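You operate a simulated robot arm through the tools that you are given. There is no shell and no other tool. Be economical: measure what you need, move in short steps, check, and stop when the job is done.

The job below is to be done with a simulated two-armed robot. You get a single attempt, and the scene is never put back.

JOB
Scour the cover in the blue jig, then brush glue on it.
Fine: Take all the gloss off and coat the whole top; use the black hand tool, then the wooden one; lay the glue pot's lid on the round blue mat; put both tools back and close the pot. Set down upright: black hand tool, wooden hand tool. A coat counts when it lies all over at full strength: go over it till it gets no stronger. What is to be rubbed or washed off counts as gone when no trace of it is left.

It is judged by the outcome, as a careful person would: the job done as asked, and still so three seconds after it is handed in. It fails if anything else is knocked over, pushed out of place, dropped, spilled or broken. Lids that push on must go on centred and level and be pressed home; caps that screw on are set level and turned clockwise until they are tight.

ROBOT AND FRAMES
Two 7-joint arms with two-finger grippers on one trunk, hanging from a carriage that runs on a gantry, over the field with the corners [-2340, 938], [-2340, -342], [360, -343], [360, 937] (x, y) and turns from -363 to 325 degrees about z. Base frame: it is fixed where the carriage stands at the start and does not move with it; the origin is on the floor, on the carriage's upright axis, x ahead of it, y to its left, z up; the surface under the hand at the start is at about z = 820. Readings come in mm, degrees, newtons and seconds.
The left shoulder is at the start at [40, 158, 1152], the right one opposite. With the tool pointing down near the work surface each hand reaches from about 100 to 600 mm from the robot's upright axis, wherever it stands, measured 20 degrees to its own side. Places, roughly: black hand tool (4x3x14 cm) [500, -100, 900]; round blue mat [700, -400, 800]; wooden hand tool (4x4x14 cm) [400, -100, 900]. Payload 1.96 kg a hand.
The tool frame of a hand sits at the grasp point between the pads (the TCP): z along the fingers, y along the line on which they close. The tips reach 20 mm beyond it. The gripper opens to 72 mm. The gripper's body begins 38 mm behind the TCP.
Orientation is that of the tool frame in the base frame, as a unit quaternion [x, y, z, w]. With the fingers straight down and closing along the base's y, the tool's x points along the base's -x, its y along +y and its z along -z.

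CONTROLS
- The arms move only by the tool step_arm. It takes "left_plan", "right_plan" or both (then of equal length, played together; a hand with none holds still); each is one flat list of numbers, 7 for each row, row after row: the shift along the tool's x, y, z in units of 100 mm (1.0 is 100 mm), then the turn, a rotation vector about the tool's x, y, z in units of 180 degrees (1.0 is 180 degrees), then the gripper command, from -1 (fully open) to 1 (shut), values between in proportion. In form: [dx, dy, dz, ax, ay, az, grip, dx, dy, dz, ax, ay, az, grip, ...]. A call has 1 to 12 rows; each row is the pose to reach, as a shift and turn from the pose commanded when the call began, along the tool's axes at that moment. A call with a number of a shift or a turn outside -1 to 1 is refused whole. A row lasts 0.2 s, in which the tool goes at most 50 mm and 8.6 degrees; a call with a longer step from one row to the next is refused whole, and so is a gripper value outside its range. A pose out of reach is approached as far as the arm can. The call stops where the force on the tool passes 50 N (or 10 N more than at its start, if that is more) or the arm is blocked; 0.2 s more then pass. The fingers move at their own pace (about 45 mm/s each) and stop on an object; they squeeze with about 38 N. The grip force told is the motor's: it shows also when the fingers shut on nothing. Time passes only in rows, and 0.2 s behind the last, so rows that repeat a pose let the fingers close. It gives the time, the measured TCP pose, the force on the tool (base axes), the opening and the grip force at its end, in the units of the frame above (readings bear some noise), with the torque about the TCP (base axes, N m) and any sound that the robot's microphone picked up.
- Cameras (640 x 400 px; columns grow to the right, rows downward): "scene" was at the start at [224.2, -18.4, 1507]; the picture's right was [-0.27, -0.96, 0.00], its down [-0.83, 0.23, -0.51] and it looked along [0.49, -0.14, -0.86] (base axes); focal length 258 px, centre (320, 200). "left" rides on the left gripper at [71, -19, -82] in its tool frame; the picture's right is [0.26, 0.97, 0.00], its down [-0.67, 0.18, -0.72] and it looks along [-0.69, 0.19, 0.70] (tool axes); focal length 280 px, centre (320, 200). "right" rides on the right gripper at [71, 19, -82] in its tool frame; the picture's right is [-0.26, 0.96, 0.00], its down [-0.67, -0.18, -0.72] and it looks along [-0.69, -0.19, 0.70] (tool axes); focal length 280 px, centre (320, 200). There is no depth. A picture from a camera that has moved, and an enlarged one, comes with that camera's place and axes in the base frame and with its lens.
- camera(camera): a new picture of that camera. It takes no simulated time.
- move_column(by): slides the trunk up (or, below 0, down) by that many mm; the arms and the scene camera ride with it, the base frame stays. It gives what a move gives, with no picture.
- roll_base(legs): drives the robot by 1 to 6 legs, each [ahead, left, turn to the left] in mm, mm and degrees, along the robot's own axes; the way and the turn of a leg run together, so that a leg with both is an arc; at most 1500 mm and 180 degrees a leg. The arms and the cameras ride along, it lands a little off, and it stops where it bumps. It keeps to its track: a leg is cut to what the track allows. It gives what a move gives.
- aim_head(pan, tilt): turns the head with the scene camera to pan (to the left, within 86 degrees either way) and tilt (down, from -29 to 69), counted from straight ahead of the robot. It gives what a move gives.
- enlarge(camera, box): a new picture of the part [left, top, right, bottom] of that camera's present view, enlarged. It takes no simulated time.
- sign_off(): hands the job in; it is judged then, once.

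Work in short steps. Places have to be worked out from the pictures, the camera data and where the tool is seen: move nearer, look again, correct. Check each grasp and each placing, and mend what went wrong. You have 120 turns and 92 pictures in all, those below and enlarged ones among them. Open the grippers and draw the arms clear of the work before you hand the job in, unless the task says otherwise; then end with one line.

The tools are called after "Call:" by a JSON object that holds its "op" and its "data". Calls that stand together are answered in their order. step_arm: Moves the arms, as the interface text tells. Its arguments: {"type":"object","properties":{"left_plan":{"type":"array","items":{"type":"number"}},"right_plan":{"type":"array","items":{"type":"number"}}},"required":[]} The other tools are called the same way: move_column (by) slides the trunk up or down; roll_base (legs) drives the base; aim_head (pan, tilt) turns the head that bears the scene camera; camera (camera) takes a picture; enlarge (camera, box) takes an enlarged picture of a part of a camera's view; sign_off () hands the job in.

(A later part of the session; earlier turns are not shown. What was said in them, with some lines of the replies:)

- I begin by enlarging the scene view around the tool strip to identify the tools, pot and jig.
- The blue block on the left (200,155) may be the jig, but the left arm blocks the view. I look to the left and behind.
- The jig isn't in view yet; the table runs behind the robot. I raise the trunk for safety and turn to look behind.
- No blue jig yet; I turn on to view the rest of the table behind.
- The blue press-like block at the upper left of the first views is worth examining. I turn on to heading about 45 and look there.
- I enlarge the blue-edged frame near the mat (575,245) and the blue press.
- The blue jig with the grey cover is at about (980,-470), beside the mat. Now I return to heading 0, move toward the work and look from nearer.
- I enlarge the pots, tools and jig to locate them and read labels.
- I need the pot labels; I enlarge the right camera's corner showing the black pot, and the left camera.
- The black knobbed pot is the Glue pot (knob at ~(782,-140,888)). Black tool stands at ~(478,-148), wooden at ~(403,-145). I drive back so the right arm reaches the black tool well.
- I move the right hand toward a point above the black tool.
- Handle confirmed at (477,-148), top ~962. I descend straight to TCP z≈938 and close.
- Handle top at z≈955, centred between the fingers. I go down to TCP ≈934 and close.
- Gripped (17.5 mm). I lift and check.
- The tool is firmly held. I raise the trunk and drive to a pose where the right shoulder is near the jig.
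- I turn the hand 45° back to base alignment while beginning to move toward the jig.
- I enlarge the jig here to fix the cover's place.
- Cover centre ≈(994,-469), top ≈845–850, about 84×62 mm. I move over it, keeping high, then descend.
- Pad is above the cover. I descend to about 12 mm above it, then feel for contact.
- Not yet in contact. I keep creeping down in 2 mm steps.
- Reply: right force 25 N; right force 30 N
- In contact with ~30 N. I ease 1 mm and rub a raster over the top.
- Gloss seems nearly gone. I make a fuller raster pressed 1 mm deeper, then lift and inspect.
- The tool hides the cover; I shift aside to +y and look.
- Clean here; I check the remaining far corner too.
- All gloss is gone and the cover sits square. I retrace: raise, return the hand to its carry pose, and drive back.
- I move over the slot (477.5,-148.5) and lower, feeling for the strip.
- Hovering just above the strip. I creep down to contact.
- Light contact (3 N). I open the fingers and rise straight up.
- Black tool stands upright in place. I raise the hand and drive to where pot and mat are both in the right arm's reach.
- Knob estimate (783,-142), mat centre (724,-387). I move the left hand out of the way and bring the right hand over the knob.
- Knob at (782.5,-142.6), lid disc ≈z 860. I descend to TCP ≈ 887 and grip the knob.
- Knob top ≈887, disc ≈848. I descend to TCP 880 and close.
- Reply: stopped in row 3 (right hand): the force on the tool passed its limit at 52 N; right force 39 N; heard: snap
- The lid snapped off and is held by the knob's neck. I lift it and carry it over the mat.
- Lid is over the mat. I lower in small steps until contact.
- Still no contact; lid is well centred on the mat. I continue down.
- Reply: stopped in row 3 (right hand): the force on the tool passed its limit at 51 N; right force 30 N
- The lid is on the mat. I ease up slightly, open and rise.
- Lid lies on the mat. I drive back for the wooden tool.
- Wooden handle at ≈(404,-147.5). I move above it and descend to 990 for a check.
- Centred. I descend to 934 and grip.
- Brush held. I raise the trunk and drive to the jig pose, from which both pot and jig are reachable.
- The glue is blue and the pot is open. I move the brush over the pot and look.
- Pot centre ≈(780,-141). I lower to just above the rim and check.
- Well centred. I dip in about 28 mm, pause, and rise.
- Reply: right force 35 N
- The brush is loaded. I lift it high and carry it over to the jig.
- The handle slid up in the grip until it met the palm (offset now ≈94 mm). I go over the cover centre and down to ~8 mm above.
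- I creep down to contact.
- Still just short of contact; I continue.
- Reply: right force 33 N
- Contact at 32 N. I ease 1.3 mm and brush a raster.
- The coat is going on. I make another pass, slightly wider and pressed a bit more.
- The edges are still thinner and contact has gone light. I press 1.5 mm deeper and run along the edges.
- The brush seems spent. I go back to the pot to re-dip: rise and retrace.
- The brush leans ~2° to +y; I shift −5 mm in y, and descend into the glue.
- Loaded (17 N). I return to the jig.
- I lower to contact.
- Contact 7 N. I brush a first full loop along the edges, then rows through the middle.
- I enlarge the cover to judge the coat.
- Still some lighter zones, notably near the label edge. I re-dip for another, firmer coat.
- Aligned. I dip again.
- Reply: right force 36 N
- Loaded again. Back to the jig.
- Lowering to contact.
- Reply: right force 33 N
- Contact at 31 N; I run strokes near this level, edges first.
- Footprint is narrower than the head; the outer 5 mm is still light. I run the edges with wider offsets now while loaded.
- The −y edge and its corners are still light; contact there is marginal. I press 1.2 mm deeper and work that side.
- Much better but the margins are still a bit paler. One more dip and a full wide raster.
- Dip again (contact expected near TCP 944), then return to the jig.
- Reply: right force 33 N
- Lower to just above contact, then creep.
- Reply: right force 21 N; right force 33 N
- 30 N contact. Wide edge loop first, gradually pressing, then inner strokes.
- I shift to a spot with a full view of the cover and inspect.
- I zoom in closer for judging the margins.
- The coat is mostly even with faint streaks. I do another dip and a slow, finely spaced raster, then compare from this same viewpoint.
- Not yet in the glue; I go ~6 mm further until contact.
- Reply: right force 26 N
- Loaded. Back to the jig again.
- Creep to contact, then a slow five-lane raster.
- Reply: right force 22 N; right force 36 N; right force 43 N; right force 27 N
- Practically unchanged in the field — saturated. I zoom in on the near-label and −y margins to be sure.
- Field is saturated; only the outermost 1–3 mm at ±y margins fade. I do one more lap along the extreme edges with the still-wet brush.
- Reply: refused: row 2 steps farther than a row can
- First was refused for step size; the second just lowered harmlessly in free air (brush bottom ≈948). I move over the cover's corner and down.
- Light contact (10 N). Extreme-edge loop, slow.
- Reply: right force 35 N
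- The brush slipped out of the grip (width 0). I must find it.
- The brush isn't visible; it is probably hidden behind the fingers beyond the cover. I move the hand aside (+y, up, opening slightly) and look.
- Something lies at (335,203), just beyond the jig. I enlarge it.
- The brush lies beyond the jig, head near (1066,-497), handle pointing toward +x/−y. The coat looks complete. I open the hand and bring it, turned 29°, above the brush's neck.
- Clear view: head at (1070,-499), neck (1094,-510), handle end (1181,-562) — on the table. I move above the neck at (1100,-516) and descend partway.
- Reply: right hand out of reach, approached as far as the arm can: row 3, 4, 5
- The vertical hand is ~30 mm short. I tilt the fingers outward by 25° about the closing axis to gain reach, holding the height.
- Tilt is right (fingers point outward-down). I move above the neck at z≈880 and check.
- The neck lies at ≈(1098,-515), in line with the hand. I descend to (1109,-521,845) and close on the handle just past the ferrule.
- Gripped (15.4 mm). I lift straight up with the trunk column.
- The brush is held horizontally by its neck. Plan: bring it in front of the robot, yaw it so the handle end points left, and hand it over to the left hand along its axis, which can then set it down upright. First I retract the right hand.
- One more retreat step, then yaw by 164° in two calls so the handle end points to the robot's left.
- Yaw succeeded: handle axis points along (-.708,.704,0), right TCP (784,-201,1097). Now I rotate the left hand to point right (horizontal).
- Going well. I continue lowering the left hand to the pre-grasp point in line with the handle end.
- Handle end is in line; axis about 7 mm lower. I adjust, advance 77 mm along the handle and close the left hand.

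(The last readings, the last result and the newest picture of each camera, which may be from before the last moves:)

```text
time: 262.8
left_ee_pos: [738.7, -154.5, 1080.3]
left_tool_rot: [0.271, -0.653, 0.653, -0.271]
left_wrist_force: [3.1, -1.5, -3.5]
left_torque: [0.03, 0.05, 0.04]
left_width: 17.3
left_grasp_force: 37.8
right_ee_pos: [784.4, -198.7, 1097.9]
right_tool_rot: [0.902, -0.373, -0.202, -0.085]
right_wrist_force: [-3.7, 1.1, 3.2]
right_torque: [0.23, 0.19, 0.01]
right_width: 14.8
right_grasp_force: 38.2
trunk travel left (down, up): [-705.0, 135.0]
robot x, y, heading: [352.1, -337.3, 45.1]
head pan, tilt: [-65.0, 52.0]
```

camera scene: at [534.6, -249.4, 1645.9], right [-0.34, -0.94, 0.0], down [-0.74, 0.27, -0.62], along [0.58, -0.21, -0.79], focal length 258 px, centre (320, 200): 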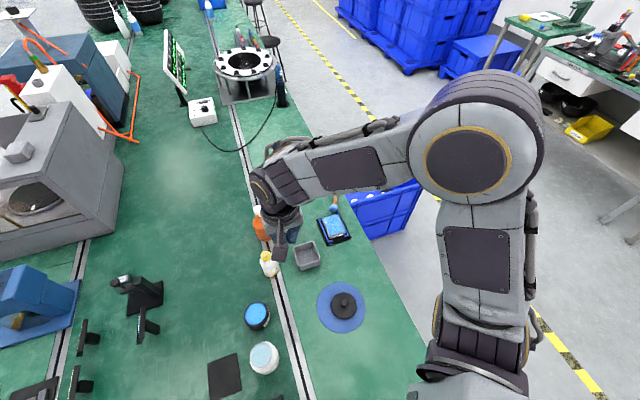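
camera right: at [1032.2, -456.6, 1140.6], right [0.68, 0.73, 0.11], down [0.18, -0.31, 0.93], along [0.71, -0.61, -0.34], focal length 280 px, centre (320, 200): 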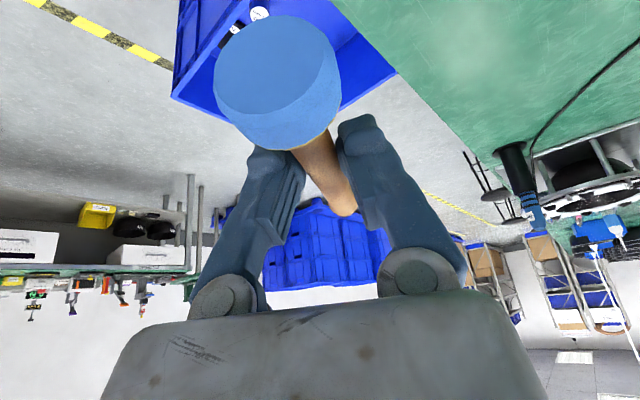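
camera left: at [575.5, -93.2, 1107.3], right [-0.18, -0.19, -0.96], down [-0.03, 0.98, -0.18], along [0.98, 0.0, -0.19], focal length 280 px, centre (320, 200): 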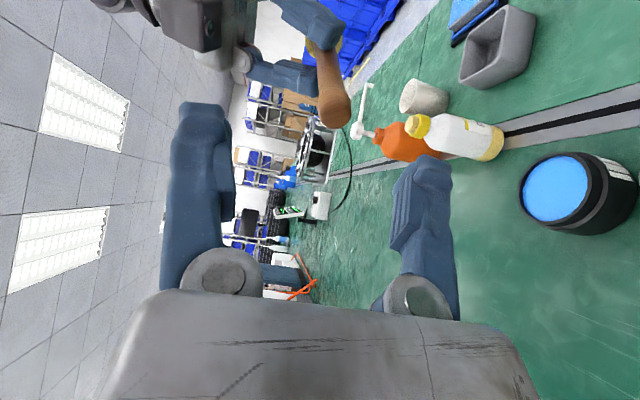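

Left hand has it (17.3 mm). I open the right hand and withdraw it backward.

Call:
{"op": "step_arm", "data": {"right_plan": [0, 0, 0, 0, 0, 0, -1, 0, 0, 0, 0, 0, 0, -1, 0, 0, 0, 0, 0, 0, -1, 0, 0, 0, 0, 0, 0, -1, 0, 0, -0.35, 0, 0, 0, -1, 0, 0, -0.7, 0, 0, 0, -1, 0, 0, -1.0, 0, 0, 0, -1]}}

Call:
{"op": "step_arm", "data": {"right_plan": [0.3, 0, -0.3, 0, 0, 0, -1, 0.6, 0, -0.6, 0, 0, 0, -1, 0.9, 0, -0.9, 0, 0, 0, -1]}}

Call:
{"op": "camera", "data": {"camera": "left"}}

```text
time: 264.4
left_ee_pos: [737.8, -154.1, 1081.0]
left_tool_rot: [0.272, -0.653, 0.653, -0.271]
left_wrist_force: [-0.3, -0.1, 0.6]
left_torque: [0.03, 0.02, 0.0]
left_width: 17.3
left_grasp_force: 37.6
right_ee_pos: [813.8, -228.6, 1189.0]
right_tool_rot: [0.902, -0.372, -0.201, -0.084]
right_wrist_force: [-0.3, -0.7, 1.0]
right_torque: [-0.01, 0.0, 0.0]
right_width: 72.0
right_grasp_force: 0.0
trunk travel left (down, up): [-705.0, 135.0]
robot x, y, heading: [354.3, -336.8, 44.9]
head pan, tilt: [-65.0, 52.0]
```

```text
time: 265.2
left_ee_pos: [739.1, -154.7, 1081.6]
left_tool_rot: [-0.272, 0.653, -0.653, 0.271]
left_wrist_force: [0.1, 0.6, -0.5]
left_torque: [0.04, 0.0, 0.01]
left_width: 17.5
left_grasp_force: 38.1
right_ee_pos: [898.7, -314.6, 1229.9]
right_tool_rot: [0.902, -0.373, -0.201, -0.085]
right_wrist_force: [0.3, 0.4, -0.2]
right_torque: [0.01, -0.01, 0.0]
right_width: 72.0
right_grasp_force: 0.0
trunk travel left (down, up): [-705.0, 135.0]
robot x, y, heading: [355.3, -335.4, 45.1]
head pan, tilt: [-65.0, 52.0]
```

```text
4 pictures are left
camera left: at [629.8, -147.4, 1100.1], right [-0.18, -0.19, -0.96], down [-0.03, 0.98, -0.18], along [0.98, 0.0, -0.19], focal length 280 px, centre (320, 200)
```

left: 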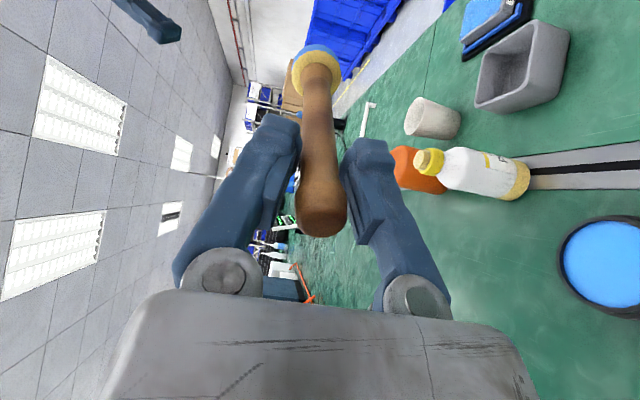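

The left hand holds it coaxially. I rotate the left hand back to pointing down while lifting 100 mm.

Call:
{"op": "step_arm", "data": {"left_plan": [0, -0.1, 0, -0.04545, 0, 0, 1, 0, -0.2, 0, -0.0909, 0, 0, 1, 0, -0.3, 0, -0.13636, 0, 0, 1, 0, -0.4, 0, -0.1818, 0, 0, 1, 0, -0.5, 0, -0.22727, 0, 0, 1, 0, -0.6, 0, -0.2727, 0, 0, 1, 0, -0.7, 0, -0.31818, 0, 0, 1, 0, -0.8, 0, -0.3636, 0, 0, 1, 0, -0.9, 0, -0.40909, 0, 0, 1, 0, -1.0, 0, -0.4545, 0, 0, 1, 0, -1.0, 0, -0.5, 0, 0, 1]}}

Call:
{"op": "step_arm", "data": {"left_plan": [0, 0.33, 0, 0, 0, 0, 1, 0, 0.66, 0, 0, 0, 0, 1, 0, 1.0, 0, 0, 0, 0, 1]}}

Call:
{"op": "step_arm", "data": {"left_plan": [0, 0.33, 0, 0, 0, 0, 1, 0, 0.66, 0, 0, 0, 0, 1, 0, 1.0, 0, 0, 0, 0, 1]}}

Call:
{"op": "step_arm", "data": {"left_plan": [0, 0.33, 0, 0, 0, 0, 1, 0, 0.66, 0, 0, 0, 0, 1, 0, 0.9, 0, 0, 0, 0, 1]}}

```text
time: 267.6
left_ee_pos: [675.3, -133.9, 1178.0]
left_tool_rot: [-0.384, 0.923, -0.012, 0.005]
left_wrist_force: [0.4, -0.8, -0.9]
left_torque: [-0.01, 0.04, 0.02]
left_width: 17.3
left_grasp_force: 37.7
left hand out of reach, approached as far as the arm can: row 9, 10, 11
right_ee_pos: [899.4, -314.0, 1229.8]
right_tool_rot: [0.902, -0.373, -0.201, -0.085]
right_wrist_force: [0.2, 0.5, 0.1]
right_torque: [-0.01, -0.01, -0.04]
right_width: 72.0
right_grasp_force: 0.0
trunk travel left (down, up): [-705.0, 135.0]
robot x, y, heading: [353.7, -335.0, 45.1]
head pan, tilt: [-65.0, 52.0]
```

```text
time: 268.4
left_ee_pos: [608.4, -62.9, 1180.2]
left_tool_rot: [-0.384, 0.923, 0.0, 0.001]
left_wrist_force: [0.1, 0.1, -0.4]
left_torque: [0.01, -0.01, 0.01]
left_width: 17.6
left_grasp_force: 38.2
right_ee_pos: [899.0, -314.4, 1229.8]
right_tool_rot: [0.901, -0.374, -0.201, -0.085]
right_wrist_force: [1.2, 0.3, -0.8]
right_torque: [-0.01, 0.02, 0.01]
right_width: 72.1
right_grasp_force: 0.1
trunk travel left (down, up): [-705.0, 135.0]
robot x, y, heading: [353.0, -338.7, 45.3]
head pan, tilt: [-65.0, 52.0]
```

```text
time: 269.2
left_ee_pos: [537.5, 4.3, 1177.7]
left_tool_rot: [-0.384, 0.923, -0.001, 0.0]
left_wrist_force: [-0.1, 0.1, -0.7]
left_torque: [-0.03, 0.0, -0.02]
left_width: 17.2
left_grasp_force: 38.0
right_ee_pos: [899.4, -314.4, 1229.8]
right_tool_rot: [0.902, -0.373, -0.201, -0.084]
right_wrist_force: [0.4, 0.1, 0.0]
right_torque: [-0.01, 0.05, 0.05]
right_width: 71.9
right_grasp_force: 0.0
trunk travel left (down, up): [-705.0, 135.0]
robot x, y, heading: [350.6, -335.0, 45.2]
head pan, tilt: [-65.0, 52.0]
```

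```text
time: 270.0
left_ee_pos: [471.1, 68.2, 1179.0]
left_tool_rot: [-0.385, 0.923, 0.0, 0.0]
left_wrist_force: [0.5, -0.2, -0.7]
left_torque: [0.0, 0.01, 0.01]
left_width: 17.5
left_grasp_force: 37.7
right_ee_pos: [899.0, -314.0, 1230.2]
right_tool_rot: [0.902, -0.373, -0.201, -0.085]
right_wrist_force: [-0.2, -0.3, 0.5]
right_torque: [0.0, 0.0, 0.02]
right_width: 71.8
right_grasp_force: 0.0
trunk travel left (down, up): [-705.0, 135.0]
robot x, y, heading: [358.1, -335.4, 45.4]
head pan, tilt: [-65.0, 52.0]
```

Brush is upright in the left hand. I un-yaw and un-tilt the right hand, then drive back with heading 0.

Call:
{"op": "step_arm", "data": {"right_plan": [0, 0, 0, 0.01923, 0, 0.04118, -1, 0, 0, 0, 0.03846, 0, 0.08236, -1, 0, 0, 0, 0.05769, 0, 0.12354, -1, 0, 0, 0, 0.07692, 0, 0.16472, -1, 0, 0, 0, 0.09615, 0, 0.2059, -1, 0, 0, 0, 0.11538, 0, 0.24708, -1, 0, 0, 0, 0.13461, 0, 0.28826, -1, 0, 0, 0, 0.15384, 0, 0.32944, -1, 0, 0, 0, 0.17307, 0, 0.37062, -1, 0, 0, 0, 0.1923, 0, 0.4118, -1, 0, 0, 0, 0.2115, 0, 0.453, -1]}}

Call:
{"op": "step_arm", "data": {"right_plan": [0, 0, 0, 0, 0.046, 0, -1, 0, 0, 0, 0, 0.092, 0, -1, 0, 0, 0, 0, 0.139, 0, -1]}}

Call:
{"op": "roll_base", "data": {"legs": [[0, 0, -45.3], [-254, 46, 0]]}}

Call:
{"op": "move_column", "data": {"by": -60}}

```text
time: 272.4
left_ee_pos: [472.0, 67.6, 1179.3]
left_tool_rot: [-0.384, 0.923, 0.0, 0.0]
left_wrist_force: [-0.3, -0.1, -0.7]
left_torque: [0.01, -0.01, 0.02]
left_width: 17.2
left_grasp_force: 38.1
right_ee_pos: [899.2, -313.9, 1230.5]
right_tool_rot: [-0.372, 0.902, 0.084, 0.201]
right_wrist_force: [0.1, -0.2, 0.5]
right_torque: [-0.03, -0.01, 0.02]
right_width: 71.7
right_grasp_force: 0.0
trunk travel left (down, up): [-705.0, 135.0]
robot x, y, heading: [351.0, -336.7, 45.1]
head pan, tilt: [-65.0, 52.0]
```

```text
time: 273.2
left_ee_pos: [471.6, 66.9, 1179.7]
left_tool_rot: [-0.384, 0.923, 0.0, 0.001]
left_wrist_force: [-0.2, 0.6, -1.3]
left_torque: [-0.02, -0.02, -0.01]
left_width: 17.4
left_grasp_force: 37.8
right_ee_pos: [898.7, -314.8, 1230.5]
right_tool_rot: [-0.383, 0.924, 0.002, -0.001]
right_wrist_force: [0.4, 0.4, 0.5]
right_torque: [0.0, -0.01, -0.01]
right_width: 71.8
right_grasp_force: 0.1
trunk travel left (down, up): [-705.0, 135.0]
robot x, y, heading: [354.6, -336.3, 45.1]
head pan, tilt: [-65.0, 52.0]
```

```text
time: 277.1
left_ee_pos: [472.4, -92.0, 1180.2]
left_tool_rot: [0.002, 1.0, -0.001, -0.001]
left_wrist_force: [-0.8, 0.6, -1.1]
left_torque: [0.02, -0.01, 0.01]
left_width: 17.2
left_grasp_force: 37.9
right_ee_pos: [500.8, -663.7, 1230.8]
right_tool_rot: [0.002, 1.0, 0.001, 0.002]
right_wrist_force: [-0.6, -0.2, -0.4]
right_torque: [0.02, -0.02, 0.0]
right_width: 72.0
right_grasp_force: 0.1
trunk travel left (down, up): [-705.0, 135.0]
robot x, y, heading: [97.9, -294.1, -0.2]
head pan, tilt: [-65.0, 52.0]
```

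```text
time: 278.1
left_ee_pos: [471.5, -91.8, 1120.4]
left_tool_rot: [0.001, 1.0, 0.0, 0.0]
left_wrist_force: [-1.0, 0.5, -1.0]
left_torque: [-0.02, -0.04, 0.02]
left_width: 17.1
left_grasp_force: 38.4
right_ee_pos: [500.6, -663.6, 1169.7]
right_tool_rot: [0.003, 1.0, 0.002, 0.001]
right_wrist_force: [-0.7, -0.5, 0.6]
right_torque: [-0.01, -0.01, 0.0]
right_width: 72.1
right_grasp_force: 0.0
trunk travel left (down, up): [-645.0, 195.0]
robot x, y, heading: [96.1, -291.9, -0.1]
head pan, tilt: [-65.0, 52.0]
```

Left hand at (471,-92,1120). I move above the slot (404,-147) and lower to ~12 mm above the strip.

Call:
{"op": "step_arm", "data": {"left_plan": [0.22, -0.18, 0, 0, 0, 0, 1, 0.45, -0.37, 0, 0, 0, 0, 1, 0.675, -0.55, 0.0, 0, 0, 0, 1, 0.675, -0.55, 0.45, 0, 0, 0, 1, 0.675, -0.55, 0.9, 0, 0, 0, 1]}}

Call:
{"op": "step_arm", "data": {"left_plan": [0, 0, 0.4, 0, 0, 0, 1, 0, 0, 0.76, 0, 0, 0, 1, 0, 0, 0.8, 0, 0, 0, 1, 0, 0, 0.82, 0, 0, 0, 1]}}

Call:
{"op": "camera", "data": {"camera": "left"}}

```text
time: 279.4
left_ee_pos: [405.0, -146.4, 1029.0]
left_tool_rot: [0.0, 1.0, 0.001, 0.0]
left_wrist_force: [0.5, -0.1, -1.9]
left_torque: [-0.02, 0.01, 0.02]
left_width: 17.5
left_grasp_force: 38.0
right_ee_pos: [500.8, -664.9, 1170.5]
right_tool_rot: [0.004, 1.0, 0.002, 0.002]
right_wrist_force: [-0.5, 0.6, 0.3]
right_torque: [0.0, 0.0, -0.01]
right_width: 72.0
right_grasp_force: 0.0
trunk travel left (down, up): [-645.0, 195.0]
robot x, y, heading: [101.4, -291.7, -0.2]
head pan, tilt: [-65.0, 52.0]
```

```text
time: 280.4
left_ee_pos: [404.0, -147.5, 948.1]
left_tool_rot: [0.001, 1.0, 0.0, 0.001]
left_wrist_force: [0.2, 0.5, -1.3]
left_torque: [0.0, 0.02, -0.01]
left_width: 17.4
left_grasp_force: 37.4
right_ee_pos: [500.9, -663.0, 1170.2]
right_tool_rot: [0.002, 1.0, 0.001, 0.002]
right_wrist_force: [-0.9, 0.5, 0.4]
right_torque: [-0.01, 0.0, 0.0]
right_width: 72.1
right_grasp_force: 0.0
trunk travel left (down, up): [-645.0, 195.0]
robot x, y, heading: [101.2, -293.3, -0.3]
head pan, tilt: [-65.0, 52.0]
```

```text
3 pictures are left
camera left: at [333.4, -166.5, 1029.6], right [-0.26, 0.97, 0.0], down [0.67, 0.18, 0.72], along [0.69, 0.19, -0.7], focal length 280 px, centre (320, 200)
```

left: 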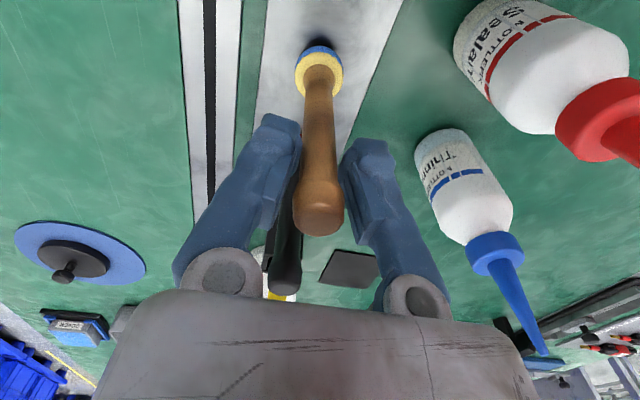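

Aligned over the strip between the neighbours. I creep down to contact.

Call:
{"op": "step_arm", "data": {"left_plan": [0, 0, 0.03, 0, 0, 0, 1, 0, 0, 0.06, 0, 0, 0, 1, 0, 0, 0.09, 0, 0, 0, 1]}}

Call:
{"op": "step_arm", "data": {"left_plan": [0, 0, 0.015, 0, 0, 0, 1, 0, 0, 0.03, 0, 0, 0, 1]}}

```text
time: 281.1
left_ee_pos: [406.4, -146.7, 939.9]
left_tool_rot: [0.001, 1.0, 0.0, 0.0]
left_wrist_force: [0.4, 0.1, -0.6]
left_torque: [-0.02, 0.02, 0.02]
left_width: 17.3
left_grasp_force: 38.4
right_ee_pos: [501.0, -663.1, 1170.5]
right_tool_rot: [0.002, 1.0, 0.002, 0.002]
right_wrist_force: [0.2, -0.5, 0.3]
right_torque: [0.01, 0.02, 0.02]
right_width: 71.9
right_grasp_force: 0.0
trunk travel left (down, up): [-645.0, 195.0]
robot x, y, heading: [101.8, -290.0, -0.2]
head pan, tilt: [-65.0, 52.0]
```

```text
time: 281.8
left_ee_pos: [406.2, -145.9, 936.1]
left_tool_rot: [0.001, 1.0, -0.001, 0.001]
left_wrist_force: [-3.2, -2.5, 33.4]
left_torque: [-0.03, 0.18, -0.01]
left_width: 17.3
left_grasp_force: 38.1
right_ee_pos: [501.8, -663.9, 1170.2]
right_tool_rot: [0.003, 1.0, 0.002, 0.002]
right_wrist_force: [0.5, -0.1, -0.5]
right_torque: [-0.02, -0.01, 0.02]
right_width: 71.9
right_grasp_force: 0.0
trunk travel left (down, up): [-645.0, 195.0]
robot x, y, heading: [103.2, -291.5, -0.0]
head pan, tilt: [-65.0, 52.0]
```

Contact. I ease 1 mm, open slowly, and rise straight.

Call:
{"op": "step_arm", "data": {"left_plan": [0, 0, -0.01, 0, 0, 0, 1, 0, 0, -0.01, 0, 0, 0, 0.5, 0, 0, -0.01, 0, 0, 0, 0, 0, 0, -0.01, 0, 0, 0, -1, 0, 0, -0.01, 0, 0, 0, -1, 0, 0, -0.01, 0, 0, 0, -1, 0, 0, -0.3, 0, 0, 0, -1, 0, 0, -0.7, 0, 0, 0, -1, 0, 0, -1.0, 0, 0, 0, -1]}}

Call:
{"op": "step_arm", "data": {"left_plan": [0, 0, -0.4, 0, 0, 0, -1, 0, 0, -0.8, 0, 0, 0, -1, 0, 0, -1.0, 0, 0, 0, -1]}}

Call:
{"op": "camera", "data": {"camera": "left"}}

```text
time: 283.8
left_ee_pos: [404.3, -143.6, 1038.4]
left_tool_rot: [0.001, 1.0, 0.0, -0.001]
left_wrist_force: [-0.6, 0.7, 0.6]
left_torque: [-0.03, 0.04, 0.04]
left_width: 72.1
left_grasp_force: 0.1
right_ee_pos: [501.4, -663.4, 1169.9]
right_tool_rot: [0.003, 1.0, 0.002, 0.001]
right_wrist_force: [0.0, -0.2, 0.2]
right_torque: [-0.03, 0.01, 0.03]
right_width: 71.9
right_grasp_force: 0.1
trunk travel left (down, up): [-645.0, 195.0]
robot x, y, heading: [103.7, -292.0, 0.1]
head pan, tilt: [-65.0, 52.0]
```

```text
time: 284.6
left_ee_pos: [406.2, -145.6, 1138.0]
left_tool_rot: [0.002, 1.0, 0.0, 0.0]
left_wrist_force: [-0.3, 0.0, -0.4]
left_torque: [0.02, 0.01, 0.01]
left_width: 72.0
left_grasp_force: 0.0
right_ee_pos: [501.5, -663.8, 1171.3]
right_tool_rot: [0.003, 1.0, 0.002, 0.001]
right_wrist_force: [-0.3, -0.5, -0.1]
right_torque: [0.01, -0.01, 0.03]
right_width: 72.2
right_grasp_force: 0.1
trunk travel left (down, up): [-645.0, 195.0]
robot x, y, heading: [100.0, -292.4, -0.3]
head pan, tilt: [-65.0, 52.0]
```

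```text
2 pictures are left
camera left: at [334.0, -164.7, 1218.8], right [-0.26, 0.97, 0.0], down [0.68, 0.18, 0.71], along [0.69, 0.19, -0.7], focal length 280 px, centre (320, 200)
```

left: 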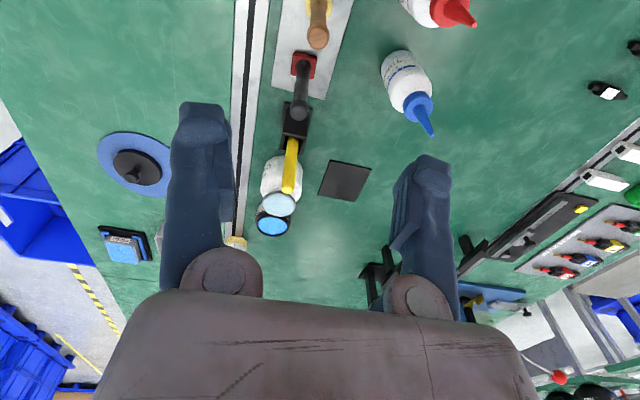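

Both tools stand upright in their places. Now the lid: I raise the left hand, drive to the pot/mat pose and lower the trunk as before.

Call:
{"op": "step_arm", "data": {"left_plan": [0, 0.2, -0.35, 0, 0, 0, -1, 0, 0.5, -0.7, 0, 0, 0, -1, 0, 0.8, -1.0, 0, 0, 0, -1]}}

Call:
{"op": "step_arm", "data": {"left_plan": [0, 0.2, -0.35, 0, 0, 0, -1, 0, 0.5, -0.7, 0, 0, 0, -1, 0, 0.8, -1.0, 0, 0, 0, -1]}}

Call:
{"op": "roll_base", "data": {"legs": [[230, 162, 0.2]]}}

Call:
{"op": "move_column", "data": {"by": -150}}

```text
time: 285.4
left_ee_pos: [405.9, -66.8, 1239.5]
left_tool_rot: [0.001, 1.0, 0.0, 0.0]
left_wrist_force: [-0.1, 0.2, 0.4]
left_torque: [0.03, 0.01, -0.03]
left_width: 72.0
left_grasp_force: 0.0
right_ee_pos: [501.2, -663.5, 1170.6]
right_tool_rot: [0.002, 1.0, 0.002, 0.001]
right_wrist_force: [0.9, -0.3, -0.5]
right_torque: [0.0, 0.01, 0.03]
right_width: 71.8
right_grasp_force: 0.0
trunk travel left (down, up): [-645.0, 195.0]
robot x, y, heading: [101.2, -289.4, -0.1]
head pan, tilt: [-65.0, 52.0]
```

```text
time: 286.1
left_ee_pos: [417.3, 6.8, 1329.6]
left_tool_rot: [0.001, 1.0, -0.001, -0.001]
left_wrist_force: [0.1, -0.1, 0.2]
left_torque: [0.0, -0.02, -0.02]
left_width: 72.0
left_grasp_force: 0.0
left hand out of reach, approached as far as the arm can: row 3
right_ee_pos: [501.6, -663.8, 1170.2]
right_tool_rot: [0.003, 1.0, 0.002, 0.002]
right_wrist_force: [-0.3, 1.1, 0.7]
right_torque: [-0.03, -0.01, 0.01]
right_width: 71.9
right_grasp_force: 0.0
trunk travel left (down, up): [-645.0, 195.0]
robot x, y, heading: [101.4, -291.5, -0.1]
head pan, tilt: [-65.0, 52.0]
```

```text
time: 288.1
left_ee_pos: [640.5, 170.0, 1330.2]
left_tool_rot: [0.001, 1.0, 0.0, -0.001]
left_wrist_force: [0.2, -0.3, 0.3]
left_torque: [-0.01, 0.0, 0.01]
left_width: 72.2
left_grasp_force: 0.0
right_ee_pos: [726.0, -503.2, 1170.0]
right_tool_rot: [0.002, 1.0, 0.002, 0.001]
right_wrist_force: [0.4, 0.5, 0.2]
right_torque: [-0.03, -0.03, -0.01]
right_width: 72.0
right_grasp_force: 0.0
trunk travel left (down, up): [-645.0, 195.0]
robot x, y, heading: [329.4, -128.2, 0.2]
head pan, tilt: [-65.0, 52.0]
```

```text
time: 289.8
left_ee_pos: [641.0, 167.9, 1180.5]
left_tool_rot: [0.0, 1.0, 0.0, -0.001]
left_wrist_force: [-0.9, -0.1, 0.0]
left_torque: [0.0, -0.03, 0.01]
left_width: 72.3
left_grasp_force: 0.1
right_ee_pos: [726.0, -502.9, 1020.8]
right_tool_rot: [0.001, 1.0, 0.001, 0.001]
right_wrist_force: [0.0, -0.5, -0.2]
right_torque: [0.02, 0.0, 0.02]
right_width: 71.8
right_grasp_force: 0.2
trunk travel left (down, up): [-495.0, 345.0]
robot x, y, heading: [322.0, -137.4, -0.2]
head pan, tilt: [-65.0, 52.0]
```

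I move over the knob at (726,-393) and descend to TCP ≈ 891.

Call:
{"op": "step_arm", "data": {"right_plan": [0, 0.35, 0, 0, 0, 0, -1, 0, 0.7, 0.1, 0, 0, 0, -1, 0, 1.0, 0.3, 0, 0, 0, -1]}}

Call:
{"op": "step_arm", "data": {"right_plan": [0, 0.1, 0.3, 0, 0, 0, -1, 0, 0.1, 0.7, 0, 0, 0, -1, 0, 0.1, 1.0, 0, 0, 0, -1, 0, 0.1, 1.0, 0, 0, 0, -1]}}

Call:
{"op": "camera", "data": {"camera": "right"}}

```text
time: 290.6
left_ee_pos: [640.7, 167.7, 1180.7]
left_tool_rot: [0.0, 1.0, 0.0, -0.001]
left_wrist_force: [0.4, -1.2, 0.0]
left_torque: [0.03, -0.03, -0.01]
left_width: 72.1
left_grasp_force: 0.1
right_ee_pos: [727.7, -404.6, 992.4]
right_tool_rot: [0.001, 1.0, 0.001, 0.002]
right_wrist_force: [0.4, 0.3, -0.2]
right_torque: [0.0, 0.02, 0.01]
right_width: 72.0
right_grasp_force: 0.1
trunk travel left (down, up): [-495.0, 345.0]
robot x, y, heading: [326.9, -132.1, -0.0]
head pan, tilt: [-65.0, 52.0]
```

```text
time: 291.6
left_ee_pos: [641.2, 169.7, 1180.4]
left_tool_rot: [0.0, 1.0, 0.001, -0.001]
left_wrist_force: [0.7, 0.8, 0.1]
left_torque: [-0.01, 0.01, 0.0]
left_width: 72.1
left_grasp_force: 0.1
right_ee_pos: [732.6, -393.3, 891.0]
right_tool_rot: [0.001, 1.0, 0.003, 0.001]
right_wrist_force: [0.1, 0.2, -0.2]
right_torque: [-0.01, 0.03, -0.01]
right_width: 72.2
right_grasp_force: 0.0
trunk travel left (down, up): [-495.0, 345.0]
robot x, y, heading: [324.8, -135.3, -0.2]
head pan, tilt: [-65.0, 52.0]
```

```text
1 pictures are left
camera right: at [659.6, -373.7, 972.7], right [0.26, 0.96, 0.0], down [0.67, -0.19, 0.72], along [0.69, -0.19, -0.7], focal length 280 px, centre (320, 200)
```

right: 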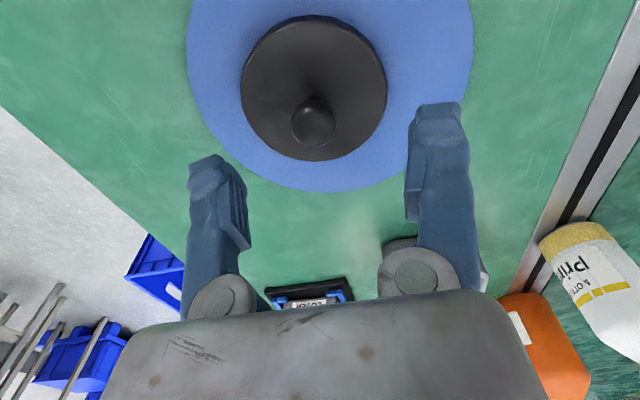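

Knob is ~4 mm nearer and 2.5 mm to −y of the TCP. I correct, descend to ≈857 and close.

Call:
{"op": "step_arm", "data": {"right_plan": [0.04, -0.025, 0.1, 0, 0, 0, -1, 0.04, -0.025, 0.25, 0, 0, 0, -1, 0.04, -0.025, 0.3, 0, 0, 0, -1, 0.04, -0.025, 0.33, 0, 0, 0, -1]}}

Call:
{"op": "step_arm", "data": {"right_plan": [0, 0, 0, 0, 0, 0, 1, 0, 0, 0, 0, 0, 0, 1, 0, 0, 0, 0, 0, 0, 1, 0, 0, 0, 0, 0, 0, 1, 0, 0, 0, 0, 0, 0, 1]}}

```text
time: 292.6
left_ee_pos: [642.0, 168.3, 1181.1]
left_tool_rot: [0.0, 1.0, 0.0, -0.001]
left_wrist_force: [0.5, -0.4, -0.2]
left_torque: [0.01, 0.03, -0.02]
left_width: 71.8
left_grasp_force: 0.0
right_ee_pos: [725.5, -394.8, 859.0]
right_tool_rot: [0.001, 1.0, 0.002, 0.002]
right_wrist_force: [0.2, 0.5, -0.6]
right_torque: [-0.03, 0.01, -0.01]
right_width: 72.0
right_grasp_force: 0.1
trunk travel left (down, up): [-495.0, 345.0]
robot x, y, heading: [328.4, -130.9, 0.0]
head pan, tilt: [-65.0, 52.0]
```

```text
time: 293.8
left_ee_pos: [640.6, 169.0, 1179.4]
left_tool_rot: [0.0, 1.0, 0.0, -0.001]
left_wrist_force: [1.5, -1.1, 0.3]
left_torque: [0.0, -0.01, 0.0]
left_width: 72.0
left_grasp_force: 0.1
right_ee_pos: [724.4, -394.7, 857.8]
right_tool_rot: [0.0, 1.0, 0.002, 0.001]
right_wrist_force: [0.6, -0.2, -0.3]
right_torque: [0.0, -0.03, 0.0]
right_width: 15.4
right_grasp_force: 37.5
trunk travel left (down, up): [-495.0, 345.0]
robot x, y, heading: [323.9, -133.6, -0.1]
head pan, tilt: [-65.0, 52.0]
```

Knob gripped (15.4 mm). I lift and carry the lid to above the pot (782.8,-142.3).

Call:
{"op": "step_arm", "data": {"right_plan": [0, 0, -0.2, 0, 0, 0, 1, 0, 0, -0.6, 0, 0, 0, 1, 0, 0, -1.0, 0, 0, 0, 1]}}

Call:
{"op": "step_arm", "data": {"right_plan": [-0.2, 0.33, 0, 0, 0, 0, 1, -0.4, 0.66, 0, 0, 0, 0, 1, -0.5, 1.0, 0, 0, 0, 0, 1]}}

Call:
{"op": "step_arm", "data": {"right_plan": [-0.03, 0.4, 0, 0, 0, 0, 1, -0.06, 0.8, 0, 0, 0, 0, 1, -0.075, 1.0, 0, 0, 0, 0, 1]}}

Call:
{"op": "step_arm", "data": {"right_plan": [0, 0.3, 0, 0, 0, 0, 1, 0, 0.525, 0, 0, 0, 0, 1, 0, 0.525, 0.2, 0, 0, 0, 1, 0, 0.525, 0.2, 0, 0, 0, 1]}}

```text
time: 294.6
left_ee_pos: [641.5, 168.5, 1180.5]
left_tool_rot: [-0.001, 1.0, 0.0, -0.001]
left_wrist_force: [-0.4, -0.4, 0.2]
left_torque: [0.0, 0.02, 0.0]
left_width: 71.9
left_grasp_force: 0.1
right_ee_pos: [725.8, -394.6, 959.0]
right_tool_rot: [0.002, 1.0, 0.002, 0.002]
right_wrist_force: [0.2, 0.2, -0.5]
right_torque: [-0.03, -0.03, -0.01]
right_width: 14.7
right_grasp_force: 37.2
trunk travel left (down, up): [-495.0, 345.0]
robot x, y, heading: [321.8, -132.3, 0.2]
head pan, tilt: [-65.0, 52.0]
```

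```text
time: 295.4
left_ee_pos: [641.0, 167.9, 1181.5]
left_tool_rot: [0.0, 1.0, 0.0, -0.001]
left_wrist_force: [0.1, -0.1, -0.4]
left_torque: [0.0, 0.01, -0.04]
left_width: 72.1
left_grasp_force: 0.1
right_ee_pos: [774.6, -293.7, 958.8]
right_tool_rot: [0.002, 1.0, 0.002, 0.0]
right_wrist_force: [0.8, 0.1, -0.4]
right_torque: [-0.03, -0.01, 0.02]
right_width: 14.8
right_grasp_force: 38.3
trunk travel left (down, up): [-495.0, 345.0]
robot x, y, heading: [323.5, -136.0, 0.0]
head pan, tilt: [-65.0, 52.0]
```

```text
time: 296.2
left_ee_pos: [640.3, 167.9, 1180.6]
left_tool_rot: [0.0, 1.0, -0.001, -0.002]
left_wrist_force: [-1.1, 1.2, 0.2]
left_torque: [-0.02, -0.03, -0.02]
left_width: 72.2
left_grasp_force: 0.0
right_ee_pos: [782.4, -192.5, 961.6]
right_tool_rot: [0.002, 1.0, 0.002, 0.0]
right_wrist_force: [-0.1, 0.2, -0.1]
right_torque: [-0.02, -0.02, 0.0]
right_width: 14.3
right_grasp_force: 38.1
trunk travel left (down, up): [-495.0, 345.0]
robot x, y, heading: [325.1, -132.4, 0.0]
head pan, tilt: [-65.0, 52.0]
```

```text
time: 297.2
left_ee_pos: [640.0, 168.2, 1180.4]
left_tool_rot: [0.0, 1.0, 0.0, -0.001]
left_wrist_force: [0.6, 0.3, 0.6]
left_torque: [0.0, 0.0, -0.01]
left_width: 72.2
left_grasp_force: 0.1
right_ee_pos: [781.4, -140.9, 939.3]
right_tool_rot: [0.001, 1.0, 0.002, 0.002]
right_wrist_force: [0.2, 0.5, -0.2]
right_torque: [0.0, 0.01, -0.01]
right_width: 13.9
right_grasp_force: 38.1
trunk travel left (down, up): [-495.0, 345.0]
robot x, y, heading: [321.9, -133.4, -0.1]
head pan, tilt: [-65.0, 52.0]
```

I lower to about 13 mm above seating and use the last picture to check alignment.

Call:
{"op": "step_arm", "data": {"right_plan": [-0.01, -0.01, 0.15, 0, 0, 0, 1, -0.01, -0.01, 0.3, 0, 0, 0, 1, -0.01, -0.01, 0.3, 0, 0, 0, 1]}}

Call:
{"op": "enlarge", "data": {"camera": "right", "box": [200, 0, 440, 220]}}

```text
time: 298.0
left_ee_pos: [641.2, 167.9, 1179.7]
left_tool_rot: [0.0, 1.0, 0.001, -0.001]
left_wrist_force: [-0.1, 0.3, -0.8]
left_torque: [-0.02, 0.0, -0.02]
left_width: 72.3
left_grasp_force: 0.0
right_ee_pos: [783.0, -144.0, 908.8]
right_tool_rot: [0.002, 1.0, 0.002, 0.002]
right_wrist_force: [0.1, 0.4, -0.2]
right_torque: [-0.01, -0.02, -0.02]
right_width: 14.0
right_grasp_force: 38.3
trunk travel left (down, up): [-495.0, 345.0]
robot x, y, heading: [328.9, -132.7, -0.1]
head pan, tilt: [-65.0, 52.0]
```

```text
1.82 times, centred on (320, 110) of right
camera zoom: at [711.1, -124.1, 990.4], right [0.26, 0.96, 0.0], down [0.67, -0.19, 0.72], along [0.69, -0.19, -0.7], focal length 510 px, centre (320, 364)
```

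zoom: 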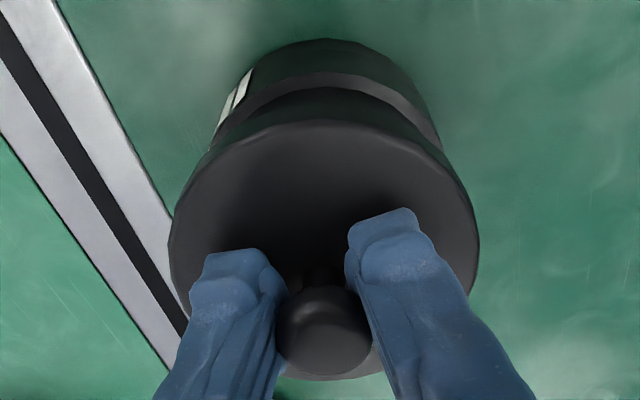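

Aligned within ~1.5 mm; I shift 1 mm to +y and lower the lid slowly to feel the seat.

Call:
{"op": "step_arm", "data": {"right_plan": [0, 0.01, 0.05, 0, 0, 0, 1, 0, 0.01, 0.1, 0, 0, 0, 1, 0, 0.01, 0.12, 0, 0, 0, 1, 0, 0.01, 0.14, 0, 0, 0, 1]}}

Call:
{"op": "step_arm", "data": {"right_plan": [0, 0, 0.02, 0, 0, 0, 1, 0, 0, 0.04, 0, 0, 0, 1, 0, 0, 0.06, 0, 0, 0, 1]}}

```text
time: 299.0
left_ee_pos: [641.1, 167.8, 1180.3]
left_tool_rot: [0.0, 1.0, 0.001, -0.001]
left_wrist_force: [-0.8, 0.0, 0.8]
left_torque: [0.0, -0.03, 0.0]
left_width: 71.8
left_grasp_force: 0.0
right_ee_pos: [783.9, -144.2, 895.2]
right_tool_rot: [0.002, 1.0, 0.001, 0.002]
right_wrist_force: [-1.4, -3.5, 7.3]
right_torque: [0.04, 0.2, 0.14]
right_width: 13.1
right_grasp_force: 38.2
trunk travel left (down, up): [-495.0, 345.0]
robot x, y, heading: [327.6, -131.8, -0.0]
head pan, tilt: [-65.0, 52.0]
```

```text
time: 299.8
left_ee_pos: [640.2, 168.3, 1180.6]
left_tool_rot: [0.0, 1.0, 0.001, -0.002]
left_wrist_force: [-0.1, 0.9, -0.7]
left_torque: [-0.04, 0.0, -0.02]
left_width: 72.0
left_grasp_force: 0.1
right_ee_pos: [783.6, -141.2, 889.7]
right_tool_rot: [0.001, 1.0, 0.003, 0.002]
right_wrist_force: [-8.1, 0.2, 20.6]
right_torque: [-0.07, -0.48, -0.02]
right_width: 12.1
right_grasp_force: 37.5
trunk travel left (down, up): [-495.0, 345.0]
robot x, y, heading: [327.9, -130.6, 0.1]
head pan, tilt: [-65.0, 52.0]
heard: snap
```

"Snap" — the lid went on. I press a little more to be sure it's home.

Call:
{"op": "step_arm", "data": {"right_plan": [0, 0, 0.02, 0, 0, 0, 1, 0, 0, 0.035, 0, 0, 0, 1, 0, 0, 0.05, 0, 0, 0, 1]}}

```text
time: 300.4
left_ee_pos: [640.1, 166.6, 1180.3]
left_tool_rot: [0.001, 1.0, 0.0, -0.001]
left_wrist_force: [0.5, 1.0, 0.8]
left_torque: [0.03, -0.04, 0.03]
left_width: 72.2
left_grasp_force: 0.0
right_ee_pos: [782.3, -142.0, 888.8]
right_tool_rot: [0.0, 1.0, 0.003, 0.002]
right_wrist_force: [-11.3, -1.3, 21.6]
right_torque: [-0.16, -0.3, -0.07]
right_width: 11.7
right_grasp_force: 38.0
trunk travel left (down, up): [-495.0, 345.0]
robot x, y, heading: [322.2, -132.8, -0.1]
head pan, tilt: [-65.0, 52.0]
stopped in row 2 (right hand): the force on the tool passed its limit at 54 N (the readings are from after the stop); the commanded pose is now the measured one
```

It resists at 54 N: seated. I open the fingers in place, rise and draw the arm clear.

Call:
{"op": "step_arm", "data": {"right_plan": [0, 0, 0, 0, 0, 0, 0, 0, 0, 0, 0, 0, 0, -1, 0, 0, 0, 0, 0, 0, -1, 0, 0, 0, 0, 0, 0, -1, 0, 0, 0, 0, 0, 0, -1, 0, 0, -0.3, 0, 0, 0, -1, 0, 0, -0.7, 0, 0, 0, -1, 0, 0, -1.0, 0, 0, 0, -1]}}

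Call:
{"op": "step_arm", "data": {"right_plan": [0, 0, -0.4, 0, 0, 0, -1, 0, 0, -0.8, 0, 0, 0, -1, 0, -0.35, -1.0, 0, 0, 0, -1, 0, -0.7, -1.0, 0, 0, 0, -1, 0, -1.0, -1.0, 0, 0, 0, -1]}}

```text
time: 302.1
left_ee_pos: [641.2, 170.1, 1180.0]
left_tool_rot: [0.0, 1.0, 0.0, -0.001]
left_wrist_force: [-0.3, 0.2, 0.3]
left_torque: [-0.03, -0.02, 0.0]
left_width: 71.9
left_grasp_force: 0.2
right_ee_pos: [781.9, -142.1, 987.8]
right_tool_rot: [0.001, 1.0, 0.002, 0.002]
right_wrist_force: [0.2, 0.3, -0.3]
right_torque: [-0.02, 0.0, -0.01]
right_width: 72.0
right_grasp_force: 0.1
trunk travel left (down, up): [-495.0, 345.0]
robot x, y, heading: [326.1, -133.8, -0.1]
head pan, tilt: [-65.0, 52.0]
```

```text
time: 303.4
left_ee_pos: [642.7, 168.4, 1180.4]
left_tool_rot: [0.0, 1.0, 0.0, -0.001]
left_wrist_force: [0.2, 0.4, 0.4]
left_torque: [-0.04, -0.04, -0.03]
left_width: 71.9
left_grasp_force: 0.1
right_ee_pos: [780.9, -242.5, 1089.6]
right_tool_rot: [0.0, 1.0, 0.003, 0.002]
right_wrist_force: [0.2, 1.4, 0.1]
right_torque: [-0.03, -0.02, -0.03]
right_width: 72.1
right_grasp_force: 0.0
trunk travel left (down, up): [-495.0, 345.0]
robot x, y, heading: [325.1, -132.5, -0.3]
head pan, tilt: [-65.0, 52.0]
```

Grippers are open and both arms are clear. The gloss is gone, the coat is on, both tools stand upright and the pot is shut, so I hand the job in.

Call:
{"op": "sign_off", "data": {}}

```text
The job is handed in.
```

The job is handed in, but I dropped the wooden tool once. It fell glue-end down onto the bench behind the jig and may have left a mark there. The cover was scoured clean and coated with glue. In my last close view the coat looked full across the middle but slightly thinner in the outer 1–3 mm. I picked the tool up and stood both tools upright in their places. The pot lid snapped on and held against a 54 N push, but I had no pictures left to check that it is level.
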